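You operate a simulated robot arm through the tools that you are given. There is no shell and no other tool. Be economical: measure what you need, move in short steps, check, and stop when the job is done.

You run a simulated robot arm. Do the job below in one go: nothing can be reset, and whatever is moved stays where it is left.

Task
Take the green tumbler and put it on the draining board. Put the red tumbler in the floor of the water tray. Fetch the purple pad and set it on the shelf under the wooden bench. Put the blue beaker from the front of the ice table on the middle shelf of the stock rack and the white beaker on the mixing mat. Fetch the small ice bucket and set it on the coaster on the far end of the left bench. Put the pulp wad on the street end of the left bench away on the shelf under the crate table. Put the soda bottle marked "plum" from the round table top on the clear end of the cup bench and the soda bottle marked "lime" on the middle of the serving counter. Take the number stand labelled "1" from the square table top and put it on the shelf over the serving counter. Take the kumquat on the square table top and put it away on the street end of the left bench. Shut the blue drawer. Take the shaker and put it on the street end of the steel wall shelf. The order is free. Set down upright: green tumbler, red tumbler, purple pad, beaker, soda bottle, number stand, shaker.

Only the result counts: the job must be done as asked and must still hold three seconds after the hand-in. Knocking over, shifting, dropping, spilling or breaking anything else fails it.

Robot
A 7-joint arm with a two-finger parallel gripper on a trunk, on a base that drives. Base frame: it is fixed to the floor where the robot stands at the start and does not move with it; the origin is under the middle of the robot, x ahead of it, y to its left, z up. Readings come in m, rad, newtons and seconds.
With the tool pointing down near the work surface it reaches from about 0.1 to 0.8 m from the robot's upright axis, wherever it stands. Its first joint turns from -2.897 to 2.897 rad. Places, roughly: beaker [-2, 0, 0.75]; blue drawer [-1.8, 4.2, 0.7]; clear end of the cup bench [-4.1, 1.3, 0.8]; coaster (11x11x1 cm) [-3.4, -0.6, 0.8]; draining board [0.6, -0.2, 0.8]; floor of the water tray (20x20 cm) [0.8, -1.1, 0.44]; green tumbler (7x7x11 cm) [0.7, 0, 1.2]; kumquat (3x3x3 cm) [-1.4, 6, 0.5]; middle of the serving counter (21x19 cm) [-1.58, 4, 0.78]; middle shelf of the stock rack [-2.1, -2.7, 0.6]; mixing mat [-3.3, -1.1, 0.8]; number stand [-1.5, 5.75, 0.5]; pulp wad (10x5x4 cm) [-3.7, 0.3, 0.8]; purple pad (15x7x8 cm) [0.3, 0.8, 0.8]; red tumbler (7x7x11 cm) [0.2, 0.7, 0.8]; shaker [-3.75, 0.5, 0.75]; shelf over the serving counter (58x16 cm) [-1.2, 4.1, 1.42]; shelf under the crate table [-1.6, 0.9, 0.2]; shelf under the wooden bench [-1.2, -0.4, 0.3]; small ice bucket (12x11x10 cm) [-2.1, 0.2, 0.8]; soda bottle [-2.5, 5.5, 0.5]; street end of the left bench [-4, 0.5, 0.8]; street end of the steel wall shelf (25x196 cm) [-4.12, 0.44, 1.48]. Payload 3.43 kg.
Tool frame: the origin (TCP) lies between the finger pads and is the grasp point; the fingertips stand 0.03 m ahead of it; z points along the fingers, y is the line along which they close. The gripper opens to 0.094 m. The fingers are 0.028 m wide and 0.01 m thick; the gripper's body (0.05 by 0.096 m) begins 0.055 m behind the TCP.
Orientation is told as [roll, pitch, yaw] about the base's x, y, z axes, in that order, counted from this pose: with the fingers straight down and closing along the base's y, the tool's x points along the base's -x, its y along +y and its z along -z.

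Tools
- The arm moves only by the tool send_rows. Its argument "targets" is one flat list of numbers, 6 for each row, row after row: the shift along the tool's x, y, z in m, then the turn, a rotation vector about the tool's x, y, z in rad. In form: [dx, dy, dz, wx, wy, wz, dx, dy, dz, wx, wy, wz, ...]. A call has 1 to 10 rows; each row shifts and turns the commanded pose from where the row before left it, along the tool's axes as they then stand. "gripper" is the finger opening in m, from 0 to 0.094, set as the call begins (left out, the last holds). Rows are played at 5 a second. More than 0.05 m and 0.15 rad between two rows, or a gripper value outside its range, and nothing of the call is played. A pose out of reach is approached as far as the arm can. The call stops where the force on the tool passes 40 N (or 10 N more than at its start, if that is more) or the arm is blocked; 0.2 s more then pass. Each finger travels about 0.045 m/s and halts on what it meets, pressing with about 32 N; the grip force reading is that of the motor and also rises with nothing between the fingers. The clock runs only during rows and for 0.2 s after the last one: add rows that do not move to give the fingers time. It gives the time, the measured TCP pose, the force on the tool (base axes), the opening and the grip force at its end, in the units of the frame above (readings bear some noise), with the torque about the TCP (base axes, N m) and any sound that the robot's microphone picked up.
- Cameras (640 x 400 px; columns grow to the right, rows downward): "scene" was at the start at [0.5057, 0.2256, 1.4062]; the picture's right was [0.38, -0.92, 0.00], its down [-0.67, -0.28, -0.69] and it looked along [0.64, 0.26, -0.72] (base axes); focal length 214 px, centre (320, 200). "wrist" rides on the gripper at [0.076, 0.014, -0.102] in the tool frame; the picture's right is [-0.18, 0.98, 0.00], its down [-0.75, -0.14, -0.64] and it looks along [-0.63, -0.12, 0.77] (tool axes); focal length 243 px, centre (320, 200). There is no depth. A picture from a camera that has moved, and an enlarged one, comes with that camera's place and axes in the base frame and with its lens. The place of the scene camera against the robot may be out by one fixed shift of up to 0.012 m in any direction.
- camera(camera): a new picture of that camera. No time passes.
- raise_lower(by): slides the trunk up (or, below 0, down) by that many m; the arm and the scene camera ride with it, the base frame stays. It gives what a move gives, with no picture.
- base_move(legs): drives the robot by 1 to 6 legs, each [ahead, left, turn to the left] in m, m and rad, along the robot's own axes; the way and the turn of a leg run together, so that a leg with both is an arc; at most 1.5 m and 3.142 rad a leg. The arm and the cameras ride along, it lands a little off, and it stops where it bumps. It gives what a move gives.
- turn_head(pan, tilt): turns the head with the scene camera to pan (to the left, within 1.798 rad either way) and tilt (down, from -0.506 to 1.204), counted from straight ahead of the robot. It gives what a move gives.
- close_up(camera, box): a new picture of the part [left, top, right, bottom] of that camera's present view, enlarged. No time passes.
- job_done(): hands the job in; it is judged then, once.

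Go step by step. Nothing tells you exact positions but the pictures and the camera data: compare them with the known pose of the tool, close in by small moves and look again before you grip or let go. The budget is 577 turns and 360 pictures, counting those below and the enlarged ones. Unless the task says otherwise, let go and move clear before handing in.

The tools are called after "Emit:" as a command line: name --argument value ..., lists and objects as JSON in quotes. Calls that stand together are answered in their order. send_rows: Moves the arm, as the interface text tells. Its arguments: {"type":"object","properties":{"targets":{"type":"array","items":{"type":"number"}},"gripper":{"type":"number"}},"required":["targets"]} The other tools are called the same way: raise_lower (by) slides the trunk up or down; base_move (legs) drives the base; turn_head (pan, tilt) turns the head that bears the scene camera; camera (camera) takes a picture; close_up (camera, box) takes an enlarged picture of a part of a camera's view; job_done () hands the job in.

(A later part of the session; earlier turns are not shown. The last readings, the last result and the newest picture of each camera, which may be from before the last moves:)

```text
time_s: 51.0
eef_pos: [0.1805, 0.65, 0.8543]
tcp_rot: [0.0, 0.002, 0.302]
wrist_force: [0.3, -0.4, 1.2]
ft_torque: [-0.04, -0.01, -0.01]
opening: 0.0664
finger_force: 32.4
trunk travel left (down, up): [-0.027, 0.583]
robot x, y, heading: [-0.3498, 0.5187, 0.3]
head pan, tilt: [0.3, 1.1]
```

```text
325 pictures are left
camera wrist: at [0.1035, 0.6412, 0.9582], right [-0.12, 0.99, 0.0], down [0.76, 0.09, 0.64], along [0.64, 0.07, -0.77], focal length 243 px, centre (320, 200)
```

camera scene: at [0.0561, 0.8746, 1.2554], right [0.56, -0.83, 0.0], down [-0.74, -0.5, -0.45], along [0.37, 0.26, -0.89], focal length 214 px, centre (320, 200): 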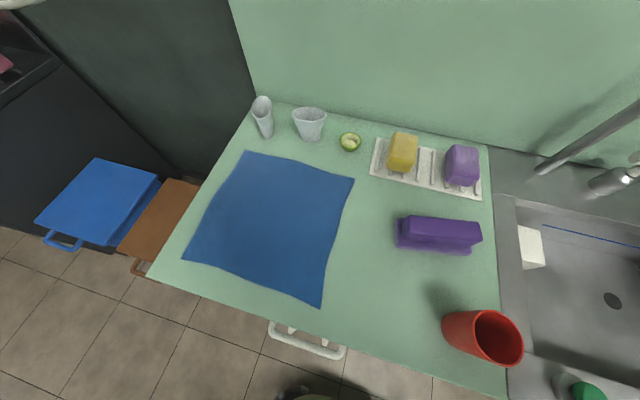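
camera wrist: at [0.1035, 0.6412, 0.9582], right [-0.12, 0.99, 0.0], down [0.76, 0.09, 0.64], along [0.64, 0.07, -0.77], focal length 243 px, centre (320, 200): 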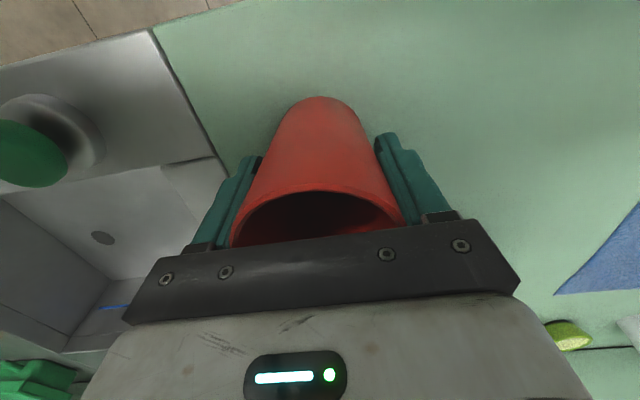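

Red tumbler gripped. Lift, back away from the counter, and test how the arm can go lower.

Emit:
raise_lower --by 0.25

Emit:
base_move --legs '[[-0.5, 0, 0]]'

Emit:
send_rows --targets '[-0.045, 0, 0, 0, 0, 0, -0.045, 0, 0, 0, 0, 0, -0.045, 0, 0, 0, 0, 0, -0.03, 0, 0, 0, 0, 0, 0, 0, 0.045, 0, 0, 0, 0, 0, 0.045, 0, 0, 0, 0, 0, 0.045, 0, 0, 0, 0, 0, 0.045, 0, 0, 0]'

Emit:
turn_head --pan -1.2 --tilt 0.3

Emit:
camera --camera "scene"

```text
time_s: 53.5
eef_pos: [0.1802, 0.6497, 1.1054]
tcp_rot: [0.0, 0.001, 0.302]
wrist_force: [0.0, -1.1, 0.2]
ft_torque: [0.0, 0.0, 0.01]
opening: 0.066
finger_force: 32.1
trunk travel left (down, up): [-0.277, 0.333]
robot x, y, heading: [-0.3524, 0.5212, 0.296]
head pan, tilt: [0.3, 1.1]
```

```text
time_s: 56.5
eef_pos: [-0.2985, 0.5025, 1.1062]
tcp_rot: [0.001, 0.003, 0.303]
wrist_force: [0.2, 0.2, -0.7]
ft_torque: [-0.02, 0.0, -0.01]
opening: 0.066
finger_force: 31.2
trunk travel left (down, up): [-0.277, 0.333]
robot x, y, heading: [-0.8298, 0.3722, 0.304]
head pan, tilt: [0.3, 1.1]
```

```text
time_s: 58.3
eef_pos: [-0.141, 0.5527, 0.9262]
tcp_rot: [-0.001, 0.001, 0.305]
wrist_force: [-0.5, 0.1, -0.4]
ft_torque: [0.02, -0.02, 0.0]
opening: 0.0658
finger_force: 31.9
trunk travel left (down, up): [-0.277, 0.333]
robot x, y, heading: [-0.8315, 0.3712, 0.304]
head pan, tilt: [0.3, 1.1]
```

```text
time_s: 59.9
eef_pos: [-0.1405, 0.5529, 0.9257]
tcp_rot: [0.0, 0.002, 0.304]
wrist_force: [0.8, 0.3, -0.7]
ft_torque: [0.0, -0.01, 0.0]
opening: 0.0659
finger_force: 31.9
trunk travel left (down, up): [-0.277, 0.333]
robot x, y, heading: [-0.8287, 0.3704, 0.302]
head pan, tilt: [-1.201, 0.3]
```

```text
324 pictures are left
camera scene: at [-0.4176, 0.6177, 1.2534], right [-0.78, -0.62, 0.0], down [-0.18, 0.23, -0.96], along [0.59, -0.75, -0.3], focal length 214 px, centre (320, 200)
```

scene: 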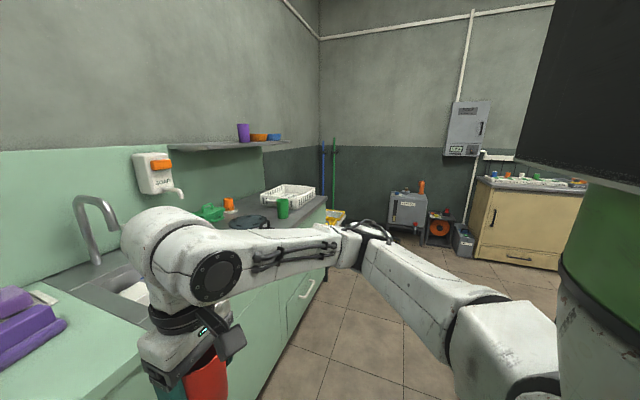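

Reaching out at ~0.7 m the arm goes lower. Test a bit further down.

Emit:
send_rows --targets '[0, 0, 0.045, 0, 0, 0, 0, 0, 0.045, 0, 0, 0, 0, 0, 0.045, 0, 0, 0, 0, 0, 0.045, 0, 0, 0, 0, 0, 0.045, 0, 0, 0]'

Emit:
turn_head --pan -0.9 --tilt 0.0

Emit:
camera --camera "scene"

```text
time_s: 61.1
eef_pos: [-0.1424, 0.5511, 0.6993]
tcp_rot: [-0.001, 0.002, 0.304]
wrist_force: [0.0, -0.2, -1.1]
ft_torque: [0.03, 0.03, 0.02]
opening: 0.0658
finger_force: 31.5
trunk travel left (down, up): [-0.277, 0.333]
robot x, y, heading: [-0.8324, 0.369, 0.301]
head pan, tilt: [-1.201, 0.3]
```

```text
time_s: 61.9
eef_pos: [-0.1431, 0.5514, 0.6989]
tcp_rot: [0.0, 0.001, 0.305]
wrist_force: [0.0, 0.3, -1.5]
ft_torque: [0.01, -0.02, -0.01]
opening: 0.0662
finger_force: 31.8
trunk travel left (down, up): [-0.277, 0.333]
robot x, y, heading: [-0.8304, 0.3749, 0.3]
head pan, tilt: [-0.901, 0.0]
```

```text
323 pictures are left
camera scene: at [-0.4015, 0.6399, 1.2811], right [-0.56, -0.83, 0.0], down [0.0, 0.0, -1.0], along [0.83, -0.56, 0.0], focal length 214 px, centre (320, 200)
```

scene: 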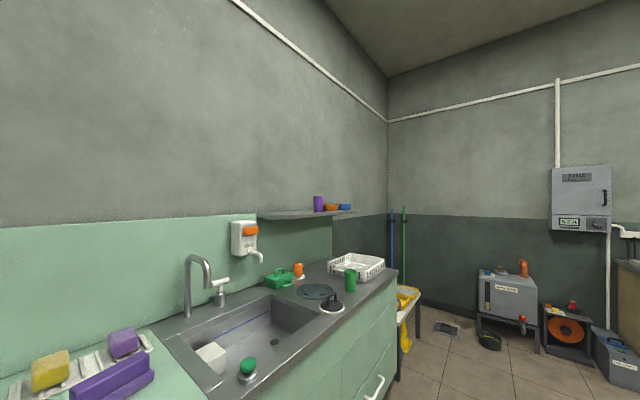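

The tray is beyond the counter's right end. Raise the hand, then drive around toward it and look.

Emit:
send_rows --targets '[0, 0, -0.048, 0, 0, 0, 0, 0, -0.048, 0, 0, 0, 0, 0, -0.048, 0, 0, 0, 0, 0, -0.048, 0, 0, 0, 0, 0, -0.048, 0, 0, 0, 0, 0, -0.048, 0, 0, 0]'

Emit:
base_move --legs '[[0, 0, -0.5], [0.444, -0.93, 0]]'

Emit:
turn_head --pan -0.1 --tilt 0.5

Emit:
camera --camera "scene"

Emit:
camera --camera "wrist"

```text
time_s: 63.3
eef_pos: [-0.1419, 0.553, 0.9861]
tcp_rot: [0.0, 0.004, 0.303]
wrist_force: [0.3, 1.2, -0.7]
ft_torque: [0.01, 0.02, 0.01]
opening: 0.0657
finger_force: 32.1
trunk travel left (down, up): [-0.277, 0.333]
robot x, y, heading: [-0.8288, 0.3723, 0.298]
head pan, tilt: [-0.901, 0.0]
```

```text
time_s: 70.1
eef_pos: [0.1125, -0.7986, 0.9863]
tcp_rot: [-0.001, 0.001, -0.196]
wrist_force: [-0.4, -0.4, -0.5]
ft_torque: [-0.03, -0.01, 0.01]
opening: 0.0656
finger_force: 32.4
trunk travel left (down, up): [-0.277, 0.333]
robot x, y, heading: [-0.5761, -0.6267, -0.202]
head pan, tilt: [-0.901, 0.0]
```

```text
time_s: 71.2
eef_pos: [0.1119, -0.7996, 0.9868]
tcp_rot: [0.0, 0.0, -0.197]
wrist_force: [-0.2, 0.1, -0.2]
ft_torque: [0.0, -0.01, 0.01]
opening: 0.0655
finger_force: 32.2
trunk travel left (down, up): [-0.277, 0.333]
robot x, y, heading: [-0.5741, -0.6277, -0.198]
head pan, tilt: [-0.099, 0.499]
```

```text
322 pictures are left
camera scene: at [-0.0277, -0.5504, 1.2351], right [-0.29, -0.96, 0.0], down [-0.46, 0.14, -0.88], along [0.84, -0.26, -0.48], focal length 214 px, centre (320, 200)
```

scene: 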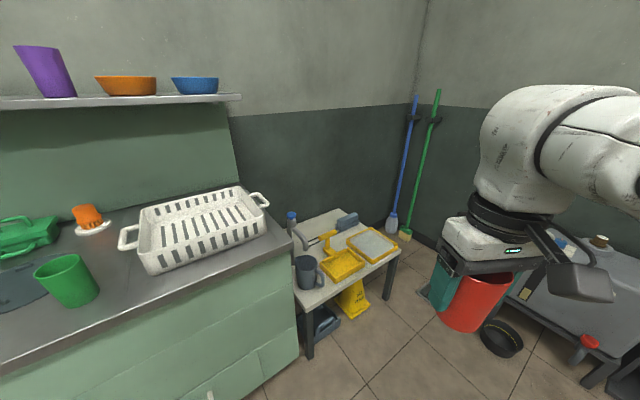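

```text
321 pictures are left
camera wrist: at [0.0404, -0.7708, 1.0892], right [0.37, 0.93, 0.0], down [0.71, -0.29, 0.64], along [0.59, -0.24, -0.77], focal length 243 px, centre (320, 200)
```

wrist: 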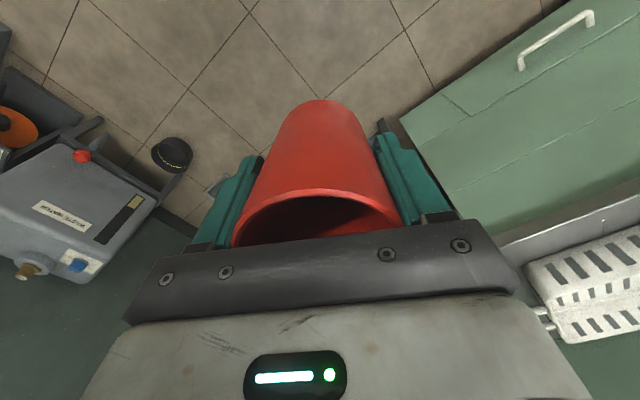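

The water tray is the yellow-rimmed square tray on the small table at about (0.77,-1.10). Zoom in.

Emit:
close_up --camera "scene" --box '[270, 190, 430, 350]'

```text
2.50 times, centred on (350, 270) of scene
camera zoom: at [-0.0277, -0.5504, 1.2351], right [-0.29, -0.96, 0.0], down [-0.46, 0.14, -0.88], along [0.84, -0.26, -0.48], focal length 536 px, centre (245, 25)
```

zoom: 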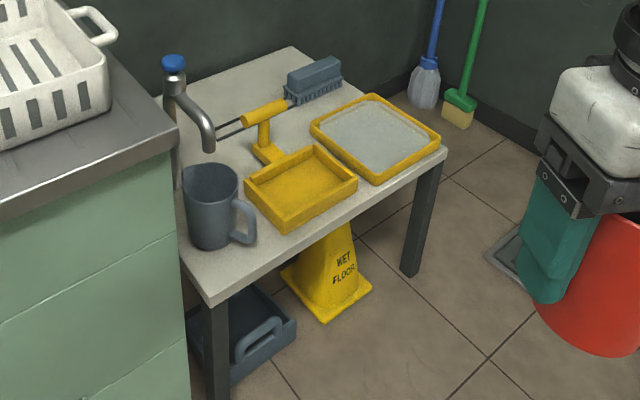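

Emit:
base_move --legs '[[0.706, -0.159, 0]]'

Emit:
camera --camera "scene"

Emit:
camera --camera "wrist"

```text
time_s: 75.2
eef_pos: [0.7829, -1.0946, 0.9862]
tcp_rot: [0.001, 0.002, -0.195]
wrist_force: [0.8, -0.1, -0.2]
ft_torque: [0.0, -0.01, -0.01]
opening: 0.0655
finger_force: 32.4
trunk travel left (down, up): [-0.277, 0.333]
robot x, y, heading: [0.0954, -0.9243, -0.196]
head pan, tilt: [-0.099, 0.499]
```

```text
319 pictures are left
camera scene: at [0.6423, -0.8456, 1.2351], right [-0.29, -0.96, 0.0], down [-0.46, 0.14, -0.88], along [0.84, -0.26, -0.48], focal length 214 px, centre (320, 200)
```

scene: 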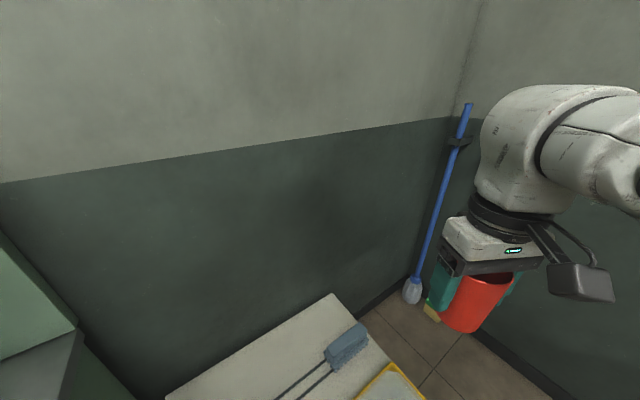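

```text
318 pictures are left
camera wrist: at [0.7106, -1.0661, 1.0892], right [0.37, 0.93, 0.0], down [0.71, -0.29, 0.64], along [0.59, -0.24, -0.77], focal length 243 px, centre (320, 200)
```

wrist: 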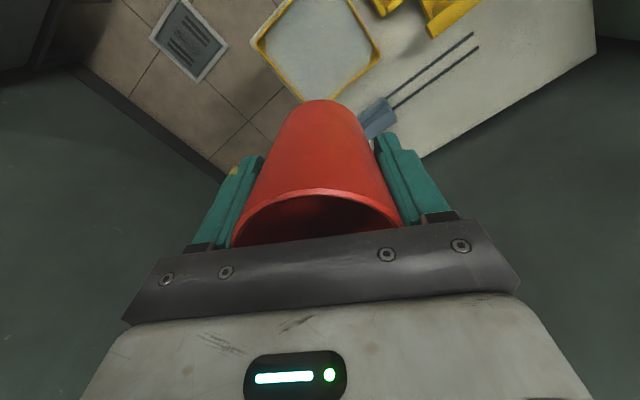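

The hand is practically over the tray centre. Lower the trunk fully and look.

Emit:
raise_lower --by -0.27

Emit:
camera --camera "wrist"

Emit:
turn_head --pan -0.5 --tilt 0.9

Emit:
camera --camera "scene"

```text
time_s: 77.9
eef_pos: [0.7821, -1.0953, 0.7167]
tcp_rot: [-0.001, 0.002, -0.195]
wrist_force: [0.3, -0.2, -0.3]
ft_torque: [0.03, -0.03, -0.02]
opening: 0.0658
finger_force: 31.8
trunk travel left (down, up): [-0.007, 0.603]
robot x, y, heading: [0.0942, -0.9234, -0.198]
head pan, tilt: [-0.099, 0.499]
```

```text
317 pictures are left
camera wrist: at [0.7105, -1.066, 0.8193], right [0.37, 0.93, 0.0], down [0.71, -0.29, 0.64], along [0.59, -0.24, -0.77], focal length 243 px, centre (320, 200)
```

wrist: 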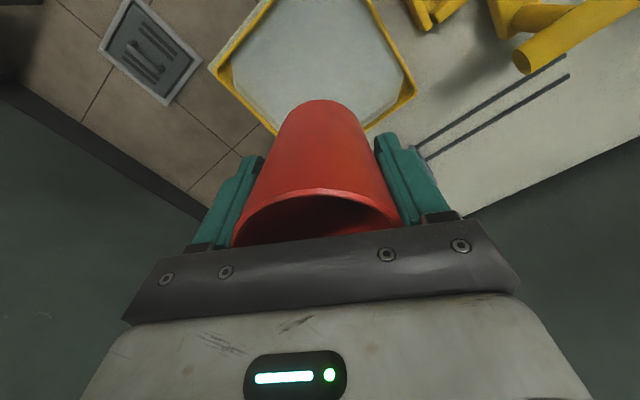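

```text
time_s: 78.8
eef_pos: [0.7815, -1.0947, 0.7165]
tcp_rot: [0.0, 0.002, -0.194]
wrist_force: [0.5, -0.6, -0.5]
ft_torque: [0.01, 0.0, -0.01]
opening: 0.0655
finger_force: 31.7
trunk travel left (down, up): [-0.007, 0.603]
robot x, y, heading: [0.0949, -0.9242, -0.195]
head pan, tilt: [-0.499, 0.901]
```

```text
316 pictures are left
camera scene: at [0.6132, -0.8674, 0.9312], right [-0.64, -0.77, 0.0], down [-0.6, 0.5, -0.62], along [0.48, -0.4, -0.78], focal length 214 px, centre (320, 200)
```

scene: 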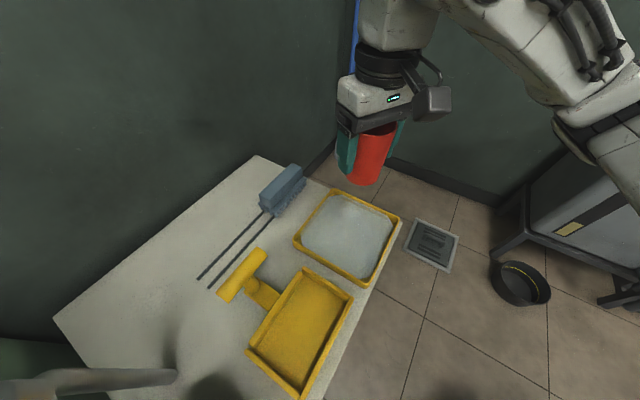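

Descend with the arm to just above the tray floor, then feel for contact.

Emit:
send_rows --targets '[-0.005, -0.005, 0.04, 0, 0, 0, 0, 0, 0.045, 0, 0, 0, 0, 0, 0.045, 0, 0, 0, 0, 0, 0.03, 0, 0, 0]'

Emit:
camera --camera "scene"

Emit:
send_rows --targets '[0, 0, 0.005, 0, 0, 0, 0, 0, 0.005, 0, 0, 0, 0, 0, 0.005, 0, 0, 0, 0, 0, 0.004, 0, 0, 0, 0, 0, 0.004, 0, 0, 0]'

```text
time_s: 79.8
eef_pos: [0.7869, -1.1007, 0.5556]
tcp_rot: [-0.001, 0.003, -0.195]
wrist_force: [0.1, 0.5, -1.6]
ft_torque: [0.02, 0.06, 0.01]
opening: 0.0659
finger_force: 31.5
trunk travel left (down, up): [-0.007, 0.603]
robot x, y, heading: [0.0917, -0.9214, -0.197]
head pan, tilt: [-0.499, 0.901]
```

```text
315 pictures are left
camera scene: at [0.6131, -0.8674, 0.9313], right [-0.64, -0.77, 0.0], down [-0.6, 0.5, -0.62], along [0.48, -0.4, -0.78], focal length 214 px, centre (320, 200)
```

scene: 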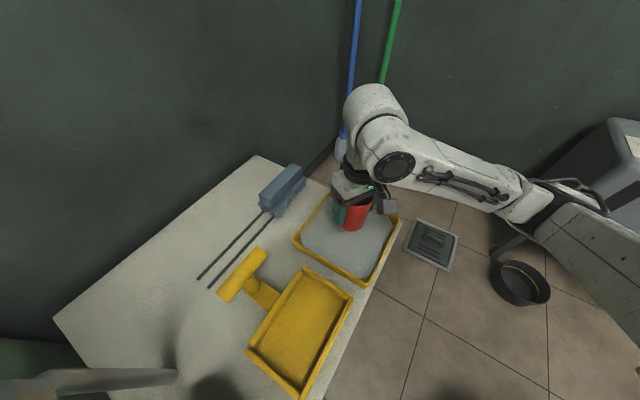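

```text
time_s: 81.0
eef_pos: [0.7863, -1.1001, 0.5335]
tcp_rot: [0.001, 0.001, -0.197]
wrist_force: [0.2, -0.5, -1.3]
ft_torque: [0.01, 0.0, 0.0]
opening: 0.0658
finger_force: 32.1
trunk travel left (down, up): [-0.007, 0.603]
robot x, y, heading: [0.0943, -0.9231, -0.198]
head pan, tilt: [-0.499, 0.901]
```

Emit:
send_rows --targets '[0, 0, 0.004, 0, 0, 0, 0, 0, 0.004, 0, 0, 0, 0, 0, 0.004, 0, 0, 0, 0, 0, 0.004, 0, 0, 0, 0, 0, 0.004, 0, 0, 0, 0, 0, 0.004, 0, 0, 0, 0, 0, 0.004, 0, 0, 0]'

```text
time_s: 82.6
eef_pos: [0.7861, -1.1012, 0.5057]
tcp_rot: [-0.001, 0.001, -0.196]
wrist_force: [0.2, -0.3, -0.4]
ft_torque: [0.01, 0.02, -0.01]
opening: 0.0657
finger_force: 32.3
trunk travel left (down, up): [-0.007, 0.603]
robot x, y, heading: [0.0937, -0.9175, -0.196]
head pan, tilt: [-0.499, 0.901]
```

Emit:
send_rows --targets '[0, 0, 0.004, 0, 0, 0, 0, 0, 0.004, 0, 0, 0, 0, 0, 0.004, 0, 0, 0]'

Emit:
camera --camera "scene"

Emit:
camera --camera "wrist"

```text
time_s: 83.4
eef_pos: [0.7865, -1.1014, 0.4927]
tcp_rot: [0.0, 0.003, -0.197]
wrist_force: [-1.0, -1.3, 0.0]
ft_torque: [0.01, -0.02, -0.01]
opening: 0.0658
finger_force: 31.4
trunk travel left (down, up): [-0.007, 0.603]
robot x, y, heading: [0.095, -0.925, -0.193]
head pan, tilt: [-0.499, 0.901]
```

```text
314 pictures are left
camera scene: at [0.6132, -0.8674, 0.9312], right [-0.64, -0.77, 0.0], down [-0.6, 0.5, -0.62], along [0.48, -0.4, -0.78], focal length 214 px, centre (320, 200)
```

scene: 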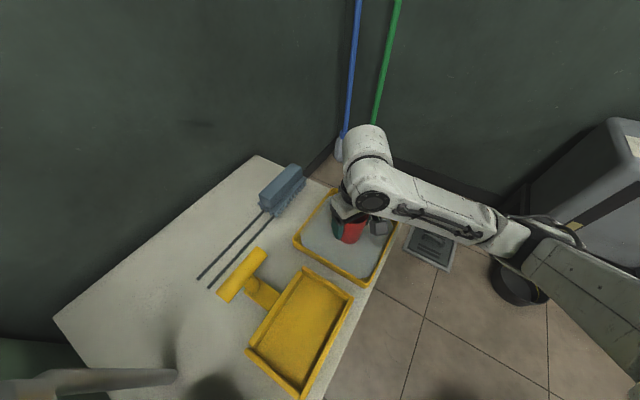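

```text
313 pictures are left
camera wrist: at [0.7141, -1.0717, 0.596], right [0.37, 0.93, 0.0], down [0.71, -0.28, 0.64], along [0.59, -0.24, -0.77], focal length 243 px, centre (320, 200)
```

wrist: 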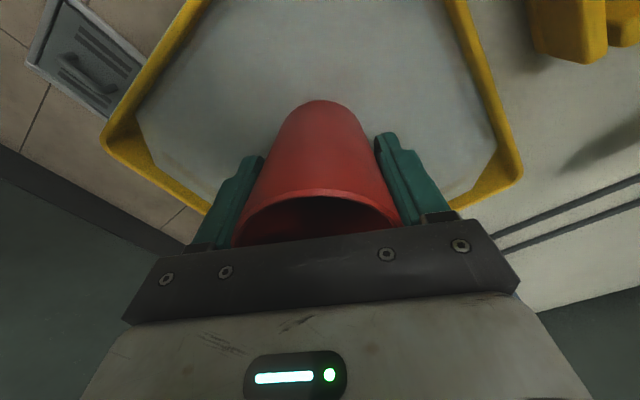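

Emit:
send_rows --targets '[0, 0, 0.004, 0, 0, 0, 0, 0, 0.004, 0, 0, 0, 0, 0, 0.004, 0, 0, 0, 0, 0, 0.004, 0, 0, 0]'

```text
time_s: 84.4
eef_pos: [0.7872, -1.1006, 0.479]
tcp_rot: [0.003, -0.001, -0.195]
wrist_force: [1.3, 4.8, 24.3]
ft_torque: [-0.19, 0.02, 0.06]
opening: 0.0653
finger_force: 31.8
trunk travel left (down, up): [-0.007, 0.603]
robot x, y, heading: [0.0962, -0.9221, -0.196]
head pan, tilt: [-0.499, 0.901]
```

Contact. Release and rise.

Emit:
send_rows --targets '[0, 0, -0.002, 0, 0, 0, 0, 0, 0, 0, 0, 0, 0, 0, 0, 0, 0, 0, 0, 0, 0, 0, 0, 0]' --gripper 0.094

Emit:
send_rows --targets '[0, 0, -0.03, 0, 0, 0, 0, 0, -0.04, 0, 0, 0, 0, 0, -0.045, 0, 0, 0, 0, 0, -0.045, 0, 0, 0, 0, 0, -0.045, 0, 0, 0]'

Emit:
camera --camera "wrist"

```text
time_s: 85.4
eef_pos: [0.7864, -1.1009, 0.4795]
tcp_rot: [0.001, 0.002, -0.196]
wrist_force: [0.5, 0.2, -0.4]
ft_torque: [0.04, 0.03, -0.01]
opening: 0.094
finger_force: 0.1
trunk travel left (down, up): [-0.007, 0.603]
robot x, y, heading: [0.0922, -0.9235, -0.193]
head pan, tilt: [-0.499, 0.901]
```

```text
time_s: 86.6
eef_pos: [0.7864, -1.1027, 0.6858]
tcp_rot: [0.0, 0.003, -0.197]
wrist_force: [-0.7, 0.4, 0.0]
ft_torque: [0.0, 0.0, -0.01]
opening: 0.0938
finger_force: 0.1
trunk travel left (down, up): [-0.007, 0.603]
robot x, y, heading: [0.0911, -0.9213, -0.198]
head pan, tilt: [-0.499, 0.901]
```

```text
312 pictures are left
camera wrist: at [0.714, -1.0734, 0.7882], right [0.37, 0.93, 0.0], down [0.71, -0.28, 0.64], along [0.59, -0.24, -0.77], focal length 243 px, centre (320, 200)
```

wrist: 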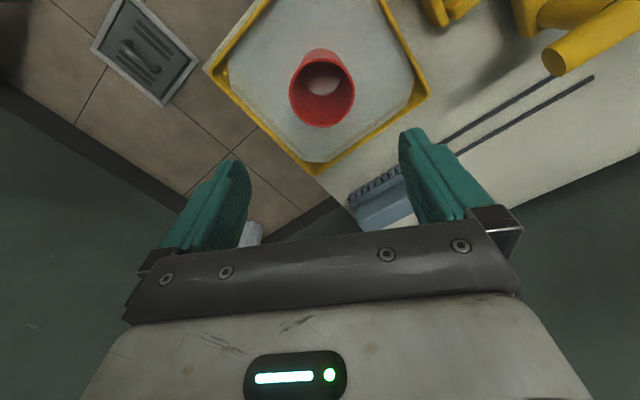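

Red tumbler stands in the tray. Next look at the wooden bench's under-shelf: raise, back away, turn left and look.

Emit:
raise_lower --by 0.35

Emit:
base_move --legs '[[-0.75, 0.175, 0], [0, 0, 1.4]]'

Emit:
turn_head --pan 1.5 --tilt 0.4

Emit:
camera --camera "scene"

```text
time_s: 90.0
eef_pos: [0.7844, -1.1026, 1.0347]
tcp_rot: [-0.001, 0.002, -0.196]
wrist_force: [0.1, 0.0, 0.6]
ft_torque: [-0.01, 0.01, -0.02]
opening: 0.0941
finger_force: 0.1
trunk travel left (down, up): [-0.357, 0.253]
robot x, y, heading: [0.0948, -0.9217, -0.198]
head pan, tilt: [-0.499, 0.901]
```

```text
time_s: 97.6
eef_pos: [-0.319, 0.0486, 1.0342]
tcp_rot: [-0.001, 0.002, 1.212]
wrist_force: [-0.1, 0.1, -0.6]
ft_torque: [0.0, 0.02, -0.02]
opening: 0.0939
finger_force: 0.0
trunk travel left (down, up): [-0.357, 0.253]
robot x, y, heading: [-0.606, -0.6083, 1.214]
head pan, tilt: [-0.499, 0.901]
```

```text
time_s: 99.5
eef_pos: [-0.3186, 0.0496, 1.0355]
tcp_rot: [0.002, 0.002, 1.214]
wrist_force: [-0.3, -0.4, -0.7]
ft_torque: [-0.03, 0.04, 0.01]
opening: 0.0937
finger_force: 0.1
trunk travel left (down, up): [-0.357, 0.253]
robot x, y, heading: [-0.6088, -0.6042, 1.214]
head pan, tilt: [1.499, 0.4]
```

```text
311 pictures are left
camera scene: at [-0.7289, -0.0847, 1.3242], right [0.42, 0.91, 0.0], down [0.35, -0.16, -0.92], along [-0.84, 0.39, -0.39], focal length 214 px, centre (320, 200)
```

scene: 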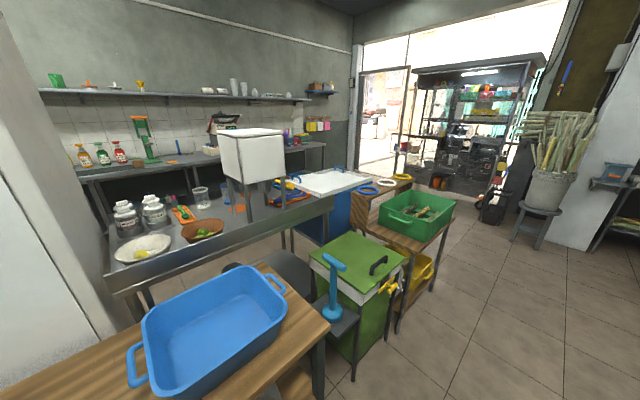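

Emit:
base_move --legs '[[0, 0, 0.5]]'

Emit:
raise_lower --by -0.3

Emit:
turn_head --pan 1.75 --tilt 0.7

Emit:
camera --camera "scene"

```text
time_s: 101.4
eef_pos: [-0.6722, 0.1075, 1.0354]
tcp_rot: [0.001, 0.002, 1.718]
wrist_force: [-0.4, 0.1, 1.1]
ft_torque: [0.02, 0.01, 0.0]
opening: 0.0939
finger_force: 0.0
trunk travel left (down, up): [-0.357, 0.253]
robot x, y, heading: [-0.6109, -0.607, 1.717]
head pan, tilt: [1.499, 0.4]
```

```text
time_s: 104.4
eef_pos: [-0.671, 0.1065, 0.7358]
tcp_rot: [-0.001, 0.003, 1.719]
wrist_force: [-0.4, -0.2, -0.9]
ft_torque: [0.03, 0.02, 0.0]
opening: 0.0939
finger_force: 0.0
trunk travel left (down, up): [-0.057, 0.553]
robot x, y, heading: [-0.608, -0.6051, 1.717]
head pan, tilt: [1.499, 0.4]
```

```text
time_s: 105.2
eef_pos: [-0.6706, 0.1063, 0.7351]
tcp_rot: [0.0, 0.001, 1.717]
wrist_force: [0.1, 0.1, 0.2]
ft_torque: [0.03, 0.0, 0.01]
opening: 0.0942
finger_force: 0.0
trunk travel left (down, up): [-0.057, 0.553]
robot x, y, heading: [-0.6118, -0.6064, 1.717]
head pan, tilt: [1.751, 0.7]
```

```text
310 pictures are left
camera scene: at [-0.9556, -0.2239, 0.9974], right [-0.32, 0.95, 0.0], down [0.61, 0.21, -0.77], along [-0.73, -0.24, -0.64], focal length 214 px, centre (320, 200)
```

scene: 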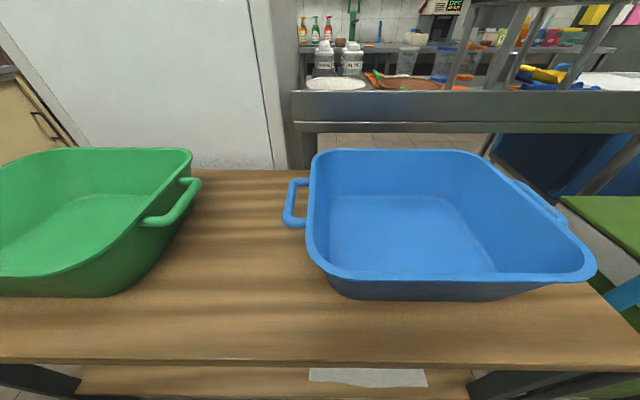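

The bench faces the counter, parallel (normal heading ≈0.3). I'll test whether the hand can be turned to point forward horizontally, as needed for low shelves.

Emit:
raise_lower --by 0.2

Emit:
send_rows --targets '[0, 0, 0, 0, -0.15, 0, 0, 0, 0, 0, -0.15, 0, 0, 0, 0, 0, -0.15, 0, 0, 0, 0, 0, -0.15, 0, 0, 0, 0, 0, -0.15, 0, 0, 0, 0, 0, -0.15, 0, 0, 0, 0, 0, -0.15, 0, 0, 0, 0, 0, -0.15, 0, 0, 0, 0, 0, -0.15, 0, 0, 0, 0, 0, -0.15, 0]'

Emit:
turn_head --pan 0 --tilt 0.5

Emit:
camera --camera "scene"

```text
time_s: 107.3
eef_pos: [-0.6718, 0.106, 0.9345]
tcp_rot: [0.0, 0.0, 1.719]
wrist_force: [-1.0, 0.4, -0.1]
ft_torque: [0.02, -0.01, -0.01]
opening: 0.0943
finger_force: 0.1
trunk travel left (down, up): [-0.257, 0.353]
robot x, y, heading: [-0.6085, -0.6011, 1.717]
head pan, tilt: [1.751, 0.7]
```

```text
time_s: 109.7
eef_pos: [-0.6239, 0.1873, 1.1287]
tcp_rot: [-1.724, -0.833, -2.887]
wrist_force: [-0.2, 0.2, -0.2]
ft_torque: [0.05, 0.01, 0.02]
opening: 0.094
finger_force: 0.0
out of reach, approached as far as the arm can: row 2, 3, 4, 5, 6, 7, 8
trunk travel left (down, up): [-0.257, 0.353]
robot x, y, heading: [-0.6081, -0.605, 1.716]
head pan, tilt: [1.751, 0.7]
stopped in row 10: the arm was blocked; the commanded pose is now the measured one
```

```text
time_s: 111.5
eef_pos: [-0.6258, 0.1877, 1.1287]
tcp_rot: [-1.726, -0.832, -2.886]
wrist_force: [0.5, -0.2, 0.2]
ft_torque: [-0.03, -0.04, 0.03]
opening: 0.094
finger_force: 0.1
trunk travel left (down, up): [-0.257, 0.353]
robot x, y, heading: [-0.608, -0.6074, 1.719]
head pan, tilt: [0.0, 0.499]
```

```text
309 pictures are left
camera scene: at [-0.8886, -0.1068, 1.215], right [0.99, 0.15, 0.0], down [0.07, -0.47, -0.88], along [-0.13, 0.87, -0.48], focal length 214 px, centre (320, 200)
```

scene: 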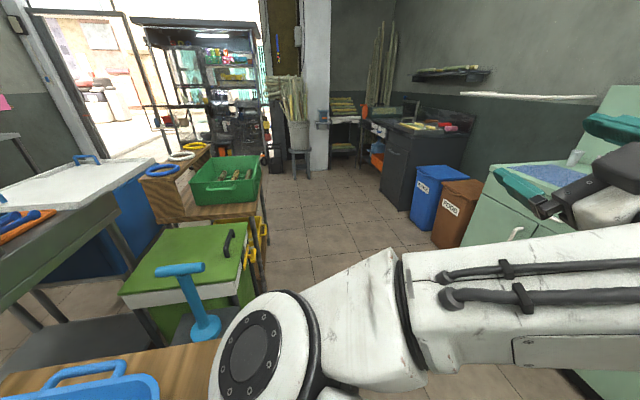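

The tool is now pointing forward horizontally, but rolled ~42°. Roll it level.

Emit:
send_rows --targets '[0, 0, 0, 0, 0, 0.147, 0, 0, 0, 0, 0, 0.147, 0, 0, 0, 0, 0, 0.147, 0, 0, 0, 0, 0, 0.147, 0, 0, 0, 0, 0, 0.147]'

Emit:
turn_head --pan -0.5 --tilt 0.4

Emit:
camera --camera "scene"

```text
time_s: 112.7
eef_pos: [-0.6252, 0.1876, 1.129]
tcp_rot: [3.081, -1.466, -1.367]
wrist_force: [0.6, -0.4, 0.1]
ft_torque: [0.02, 0.02, -0.01]
opening: 0.0938
finger_force: 0.2
trunk travel left (down, up): [-0.257, 0.353]
robot x, y, heading: [-0.6068, -0.6061, 1.721]
head pan, tilt: [0.0, 0.499]
```

```text
time_s: 113.6
eef_pos: [-0.6261, 0.1882, 1.1286]
tcp_rot: [3.119, -1.466, -1.407]
wrist_force: [0.3, 0.2, 0.9]
ft_torque: [-0.01, -0.04, 0.03]
opening: 0.0937
finger_force: 0.0
trunk travel left (down, up): [-0.257, 0.353]
robot x, y, heading: [-0.607, -0.6044, 1.719]
head pan, tilt: [-0.499, 0.4]
```

```text
308 pictures are left
camera scene: at [-0.8433, -0.1099, 1.2242], right [0.94, -0.35, 0.0], down [-0.13, -0.37, -0.92], along [0.32, 0.86, -0.39], focal length 214 px, centre (320, 200)
```

scene: 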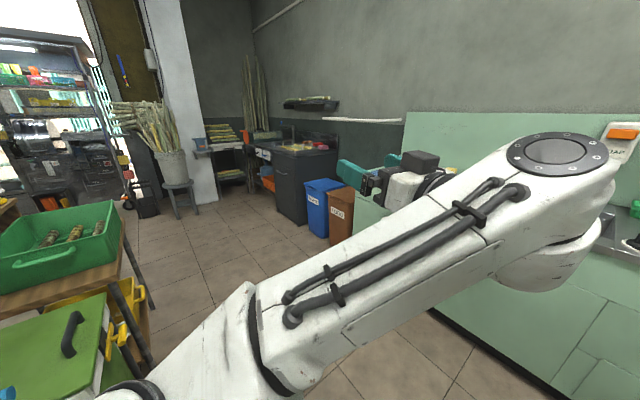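

Emit:
camera --camera "wrist"

Emit:
close_up --camera "scene" --box '[320, 130, 480, 230]'

```text
307 pictures are left
camera wrist: at [-0.6274, 0.092, 1.0428], right [-0.97, -0.16, 0.19], down [0.24, -0.69, 0.68], along [0.02, 0.71, 0.71], focal length 243 px, centre (320, 200)
```

wrist: 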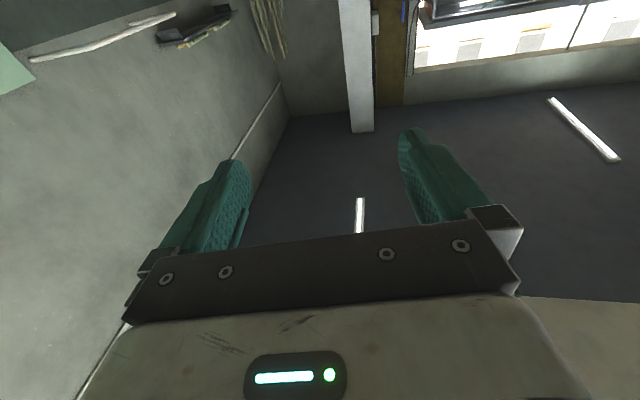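

```text
4.00 times, centred on (400, 180) of scene
camera zoom: at [-0.8433, -0.1099, 1.2242], right [0.94, -0.35, 0.0], down [-0.13, -0.37, -0.92], along [0.32, 0.86, -0.39], focal length 858 px, centre (0, 280)
```

zoom: 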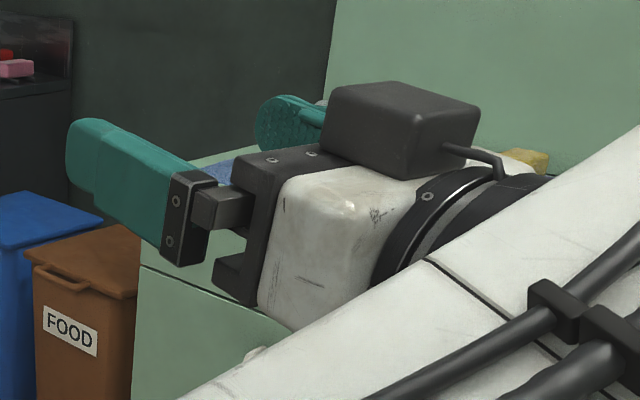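

Emit:
send_rows --targets '[0, 0, 0, 0, 0, 0.15, 0, 0, 0, 0, 0, 0.15, 0, 0, 0, 0, 0, 0.15, 0, 0, 0, 0, 0, 0.15]'

Emit:
close_up --camera "scene" --box '[320, 130, 480, 230]'

```text
time_s: 114.6
eef_pos: [-0.6253, 0.187, 1.1301]
tcp_rot: [1.752, -0.958, -0.01]
wrist_force: [0.0, -0.5, 0.1]
ft_torque: [0.01, 0.01, 0.0]
opening: 0.094
finger_force: 0.0
trunk travel left (down, up): [-0.257, 0.353]
robot x, y, heading: [-0.6104, -0.6062, 1.718]
head pan, tilt: [-0.499, 0.4]
```

```text
4.00 times, centred on (400, 180) of scene
camera zoom: at [-0.8432, -0.1099, 1.2242], right [0.94, -0.35, 0.0], down [-0.13, -0.37, -0.92], along [0.32, 0.86, -0.39], focal length 858 px, centre (0, 280)
```

zoom: 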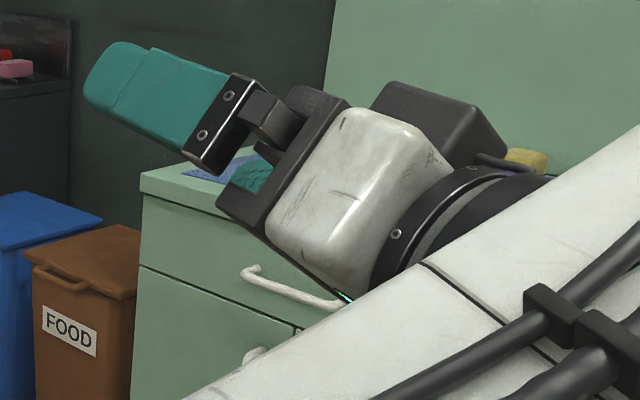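

The gripper's housing sits on both faces, so a 45° downward pitch is a good compromise for low shelves. I'll test that posture and its low reach here.

Emit:
send_rows --targets '[0, 0, 0, 0, 0, -0.15, 0, 0, 0, 0, 0, -0.15, 0, 0, 0, 0, 0, -0.15, 0, 0, 0, 0, 0, -0.15, 0, 0, 0, 0, 0.148, 0, 0, 0, 0, 0, 0.148, 0, 0, 0, 0, 0, 0.148, 0, 0, 0, 0, 0, 0.148, 0, 0, 0, 0, 0, 0.148, 0, 0, 0, 0, 0, 0.148, 0]'

Emit:
send_rows --targets '[0.034, 0, 0.034, 0, 0, 0, 0.034, 0, 0.034, 0, 0, 0, 0.034, 0, 0.034, 0, 0, 0, 0.034, 0, 0.034, 0, 0, 0, 0.034, 0, 0.034, 0, 0, 0, 0.034, 0, 0.034, 0, 0, 0, 0.034, 0, 0.034, 0, 0, 0, 0.034, 0, 0.034, 0, 0, 0]'

Emit:
camera --camera "scene"

```text
time_s: 116.8
eef_pos: [-0.6249, 0.1876, 1.1289]
tcp_rot: [0.005, -0.785, 1.71]
wrist_force: [0.6, 0.1, 0.1]
ft_torque: [0.01, 0.0, 0.03]
opening: 0.094
finger_force: 0.2
trunk travel left (down, up): [-0.257, 0.353]
robot x, y, heading: [-0.6066, -0.6054, 1.719]
head pan, tilt: [-0.499, 0.4]
```

```text
time_s: 118.6
eef_pos: [-0.6271, 0.1893, 0.7449]
tcp_rot: [0.005, -0.788, 1.707]
wrist_force: [0.3, 0.1, -1.0]
ft_torque: [0.03, -0.03, -0.03]
opening: 0.0939
finger_force: 0.0
trunk travel left (down, up): [-0.257, 0.353]
robot x, y, heading: [-0.6081, -0.6067, 1.718]
head pan, tilt: [-0.499, 0.4]
```

```text
304 pictures are left
camera scene: at [-0.8433, -0.1099, 1.2243], right [0.94, -0.35, 0.0], down [-0.13, -0.37, -0.92], along [0.32, 0.86, -0.39], focal length 214 px, centre (320, 200)
```

scene: 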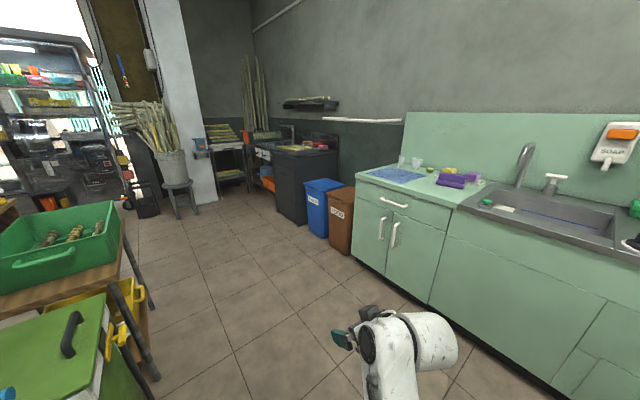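

45° posture works well. Test another 0.2 m down.

Emit:
send_rows --targets '[0.034, 0, 0.034, 0, 0, 0, 0.034, 0, 0.034, 0, 0, 0, 0.034, 0, 0.034, 0, 0, 0, 0.034, 0, 0.034, 0, 0, 0, 0.034, 0, 0.034, 0, 0, 0]'

```text
time_s: 119.8
eef_pos: [-0.6278, 0.1861, 0.5043]
tcp_rot: [0.005, -0.787, 1.707]
wrist_force: [0.0, -0.5, 0.2]
ft_torque: [0.0, -0.02, 0.0]
opening: 0.0944
finger_force: 0.1
trunk travel left (down, up): [-0.257, 0.353]
robot x, y, heading: [-0.6103, -0.6043, 1.717]
head pan, tilt: [-0.499, 0.4]
```

Low reach confirmed. Raise the hand and drive to stand parallel to the counter for picking up the pad.

Emit:
send_rows --targets '[-0.035, 0, -0.035, 0, 0, 0, -0.035, 0, -0.035, 0, 0, 0, -0.035, 0, -0.035, 0, 0, 0, -0.035, 0, -0.035, 0, 0, 0, -0.035, 0, -0.035, 0, 0, 0, -0.035, 0, -0.035, 0, 0, 0, -0.035, 0, -0.035, 0, 0, 0, -0.035, 0, -0.035, 0, 0, 0, -0.035, 0, -0.035, 0, 0, 0, -0.035, 0, -0.035, 0, 0, 0]'

Emit:
base_move --legs '[[0, 0, 0.15], [0.529, -0.719, 0]]'

Emit:
turn_head --pan -0.7 --tilt 0.6

Emit:
camera --camera "scene"

```text
time_s: 122.0
eef_pos: [-0.6263, 0.1862, 0.9988]
tcp_rot: [0.003, -0.785, 1.71]
wrist_force: [-0.2, -0.1, -0.1]
ft_torque: [0.01, 0.02, -0.03]
opening: 0.0939
finger_force: 0.0
trunk travel left (down, up): [-0.257, 0.353]
robot x, y, heading: [-0.6059, -0.6063, 1.714]
head pan, tilt: [-0.499, 0.4]
```

```text
time_s: 127.4
eef_pos: [-0.2129, 0.8887, 0.9996]
tcp_rot: [0.003, -0.788, 1.857]
wrist_force: [-0.2, 0.6, -0.6]
ft_torque: [-0.02, 0.01, 0.01]
opening: 0.094
finger_force: 0.1
trunk travel left (down, up): [-0.257, 0.353]
robot x, y, heading: [-0.0764, 0.1073, 1.862]
head pan, tilt: [-0.499, 0.4]
```

```text
time_s: 128.1
eef_pos: [-0.2133, 0.8897, 1.0004]
tcp_rot: [0.006, -0.787, 1.858]
wrist_force: [0.2, 0.1, -0.3]
ft_torque: [-0.01, 0.02, 0.02]
opening: 0.094
finger_force: 0.0
trunk travel left (down, up): [-0.257, 0.353]
robot x, y, heading: [-0.0775, 0.1104, 1.867]
head pan, tilt: [-0.7, 0.6]
```

```text
303 pictures are left
camera scene: at [-0.3674, 0.5557, 1.206], right [0.92, -0.39, 0.0], down [-0.22, -0.52, -0.83], along [0.32, 0.76, -0.56], focal length 214 px, centre (320, 200)
```

scene: 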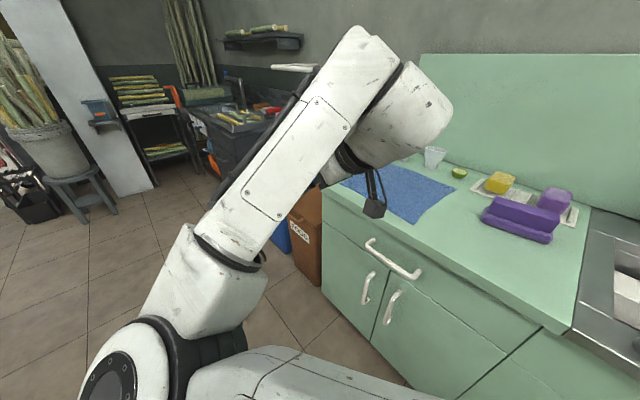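

Emit:
close_up --camera "scene" --box '[430, 140, 610, 260]'

```text
3.33 times, centred on (520, 200) of scene
camera zoom: at [-0.3674, 0.5557, 1.206], right [0.92, -0.39, 0.0], down [-0.22, -0.52, -0.83], along [0.32, 0.76, -0.56], focal length 715 px, centre (-347, 200)
```

zoom: 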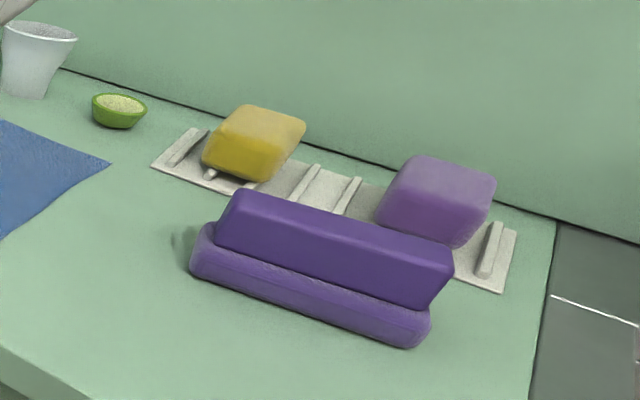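

The pad's handle is grippable, but the faucet blocks an approach from the right. I'll go round and approach from the left end instead; raise, back off, turn ~180°.

Emit:
raise_lower --by 0.3

Emit:
base_move --legs '[[0.304, 0.346, 0], [0, 0, 3.1], [0, 0, 0.11], [-0.627, 0.311, 0]]'

Emit:
turn_head --pan 0.7 --tilt 0.7

Emit:
camera --camera "scene"

```text
time_s: 131.1
eef_pos: [-0.2135, 0.889, 1.2994]
tcp_rot: [0.004, -0.786, 1.858]
wrist_force: [0.7, 0.5, 0.5]
ft_torque: [0.0, 0.04, 0.03]
opening: 0.0938
finger_force: 0.1
trunk travel left (down, up): [-0.557, 0.053]
robot x, y, heading: [-0.0789, 0.1068, 1.864]
head pan, tilt: [-0.7, 0.6]
```

```text
time_s: 145.1
eef_pos: [-0.243, 0.2244, 1.2985]
tcp_rot: [0.006, -0.788, -1.226]
wrist_force: [-0.1, 0.0, 0.1]
ft_torque: [0.02, 0.01, 0.02]
opening: 0.0941
finger_force: 0.0
trunk travel left (down, up): [-0.557, 0.053]
robot x, y, heading: [-0.4214, 0.9954, -1.222]
head pan, tilt: [-0.7, 0.6]
```

```text
time_s: 146.6
eef_pos: [-0.2445, 0.2251, 1.2991]
tcp_rot: [0.005, -0.787, -1.225]
wrist_force: [0.6, -0.4, 0.1]
ft_torque: [-0.02, -0.02, -0.02]
opening: 0.0938
finger_force: 0.1
trunk travel left (down, up): [-0.557, 0.053]
robot x, y, heading: [-0.424, 0.9971, -1.219]
head pan, tilt: [0.7, 0.7]
```

```text
301 pictures are left
camera scene: at [-0.0261, 0.6062, 1.4973], right [-0.5, -0.87, 0.0], down [-0.56, 0.32, -0.76], along [0.66, -0.38, -0.64], focal length 214 px, centre (320, 200)
```

scene: 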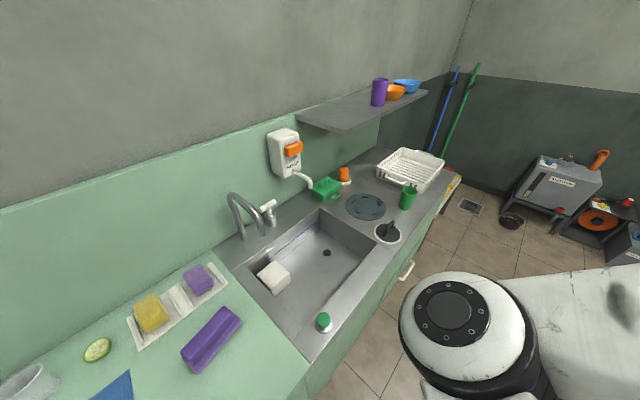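

Reaching sideways around the head is risky. Plan: pick the pad hand-down, turn it 90° near the counter's front, then regrasp at 45° from the front. Reposition facing the counter.

Emit:
base_move --legs '[[0.4, -0.07, 0], [0, 0, 1.52]]'

Emit:
send_rows --targets '[0, 0, 0, 0, 0.131, 0, 0, 0, 0, 0, 0.131, 0, 0, 0, 0, 0, 0.131, 0, 0, 0, 0, 0, 0.131, 0, 0, 0, 0, 0, 0.131, 0, 0, 0, 0, 0, 0.131, 0]'

Emit:
camera --camera "wrist"

```text
time_s: 152.9
eef_pos: [0.4266, 0.7417, 1.2994]
tcp_rot: [0.006, -0.788, 0.3]
wrist_force: [0.6, 0.0, -0.8]
ft_torque: [-0.03, 0.01, -0.03]
opening: 0.0938
finger_force: 0.1
trunk travel left (down, up): [-0.557, 0.053]
robot x, y, heading: [-0.3557, 0.5968, 0.309]
head pan, tilt: [0.7, 0.7]
```

```text
time_s: 154.3
eef_pos: [0.4264, 0.7415, 1.2996]
tcp_rot: [0.004, 0.001, 0.304]
wrist_force: [0.6, -0.5, -0.3]
ft_torque: [0.0, 0.03, -0.01]
opening: 0.0941
finger_force: 0.1
trunk travel left (down, up): [-0.557, 0.053]
robot x, y, heading: [-0.3484, 0.5988, 0.305]
head pan, tilt: [0.7, 0.7]
```

```text
300 pictures are left
camera wrist: at [0.3492, 0.732, 1.4024], right [-0.12, 0.99, 0.0], down [0.76, 0.09, 0.64], along [0.64, 0.08, -0.77], focal length 243 px, centre (320, 200)
```

wrist: 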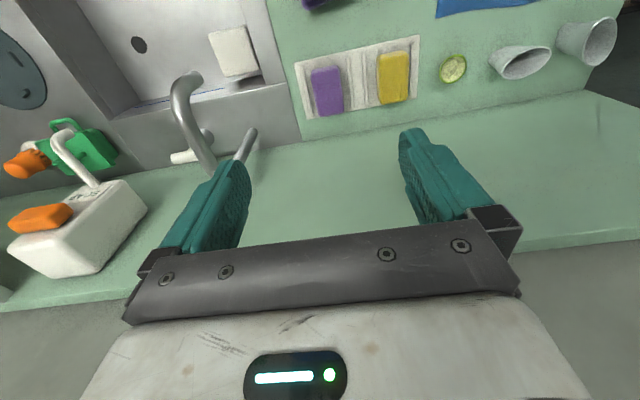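

Emit:
send_rows --targets '[0.036, 0.015, 0, 0, 0, 0.144, 0.036, 0.015, 0, 0, 0, 0.144, 0.036, 0.01, 0, 0, 0, 0.144, 0, 0, 0, 0, 0, 0.144, 0, 0, 0, 0, 0, 0.144, 0, 0, 0, 0, 0, 0.144, 0, 0, 0, 0, 0, 0.144, 0, 0, 0, 0, 0, 0.144, 0, 0, 0, 0, 0, 0.144, 0, 0, 0, 0, 0, 0.144]'

Emit:
camera --camera "wrist"

```text
time_s: 156.5
eef_pos: [0.3133, 0.7624, 1.2988]
tcp_rot: [0.001, 0.002, -1.144]
wrist_force: [0.3, -0.6, -0.6]
ft_torque: [0.01, 0.02, 0.07]
opening: 0.0939
finger_force: 0.1
trunk travel left (down, up): [-0.557, 0.053]
robot x, y, heading: [-0.3508, 0.5939, 0.306]
head pan, tilt: [0.7, 0.7]
```

```text
299 pictures are left
camera wrist: at [0.2946, 0.8376, 1.4019], right [0.97, 0.24, 0.0], down [0.19, -0.74, 0.64], along [0.15, -0.62, -0.77], focal length 243 px, centre (320, 200)
```

wrist: 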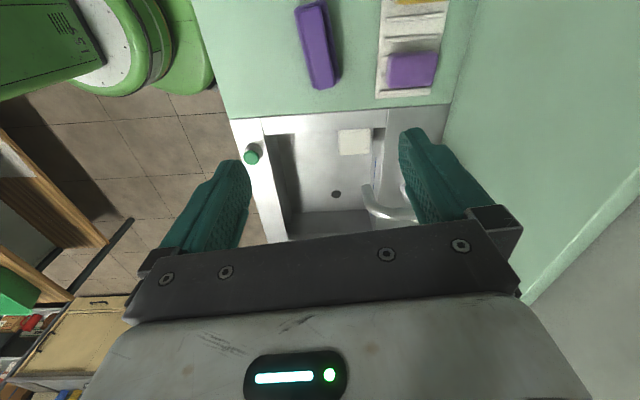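

Pad centre ≈(0.303,0.760), yaw matches −1.144. Lower.

Emit:
raise_lower --by -0.36

Emit:
send_rows --targets '[0.002, -0.01, 0, 0, 0, 0, 0, 0, 0, 0, 0, 0]'

Emit:
camera --camera "wrist"

Emit:
turn_head --pan 0.2 --tilt 0.9

Emit:
camera --camera "scene"

```text
time_s: 160.0
eef_pos: [0.3142, 0.7623, 0.9398]
tcp_rot: [-0.001, 0.001, -1.142]
wrist_force: [0.4, -0.3, 0.3]
ft_torque: [0.01, 0.0, -0.01]
opening: 0.094
finger_force: 0.2
trunk travel left (down, up): [-0.197, 0.413]
robot x, y, heading: [-0.3493, 0.596, 0.311]
head pan, tilt: [0.7, 0.7]
```

```text
time_s: 160.6
eef_pos: [0.3036, 0.7568, 0.9399]
tcp_rot: [0.0, 0.002, -1.147]
wrist_force: [-0.2, -0.5, -0.7]
ft_torque: [-0.01, 0.02, -0.02]
opening: 0.0941
finger_force: 0.1
trunk travel left (down, up): [-0.197, 0.413]
robot x, y, heading: [-0.35, 0.5933, 0.306]
head pan, tilt: [0.7, 0.7]
```

```text
298 pictures are left
camera wrist: at [0.2853, 0.8322, 1.0423], right [0.97, 0.24, 0.0], down [0.18, -0.75, 0.64], along [0.15, -0.62, -0.77], focal length 243 px, centre (320, 200)
```

wrist: 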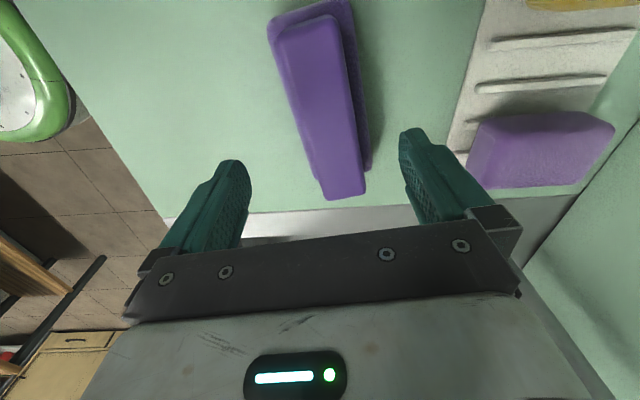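

```text
time_s: 161.5
eef_pos: [0.3045, 0.7569, 0.9404]
tcp_rot: [-0.001, 0.002, -1.146]
wrist_force: [-0.2, -1.1, -0.6]
ft_torque: [0.03, -0.03, -0.03]
opening: 0.0942
finger_force: 0.1
trunk travel left (down, up): [-0.197, 0.413]
robot x, y, heading: [-0.3547, 0.5917, 0.303]
head pan, tilt: [0.201, 0.901]
```

```text
297 pictures are left
camera scene: at [0.0649, 0.9513, 1.1212], right [0.49, -0.87, 0.0], down [-0.68, -0.38, -0.62], along [0.54, 0.3, -0.78], focal length 214 px, centre (320, 200)
```

scene: 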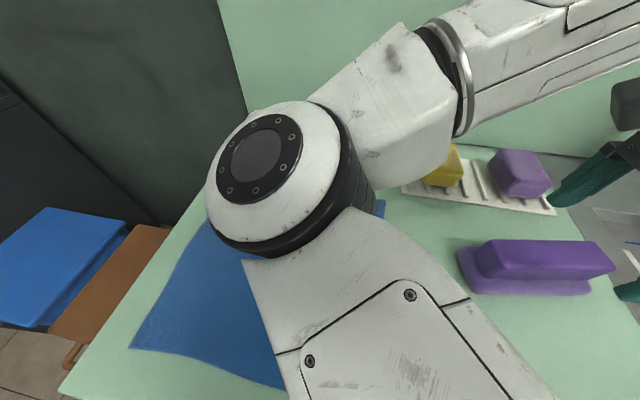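

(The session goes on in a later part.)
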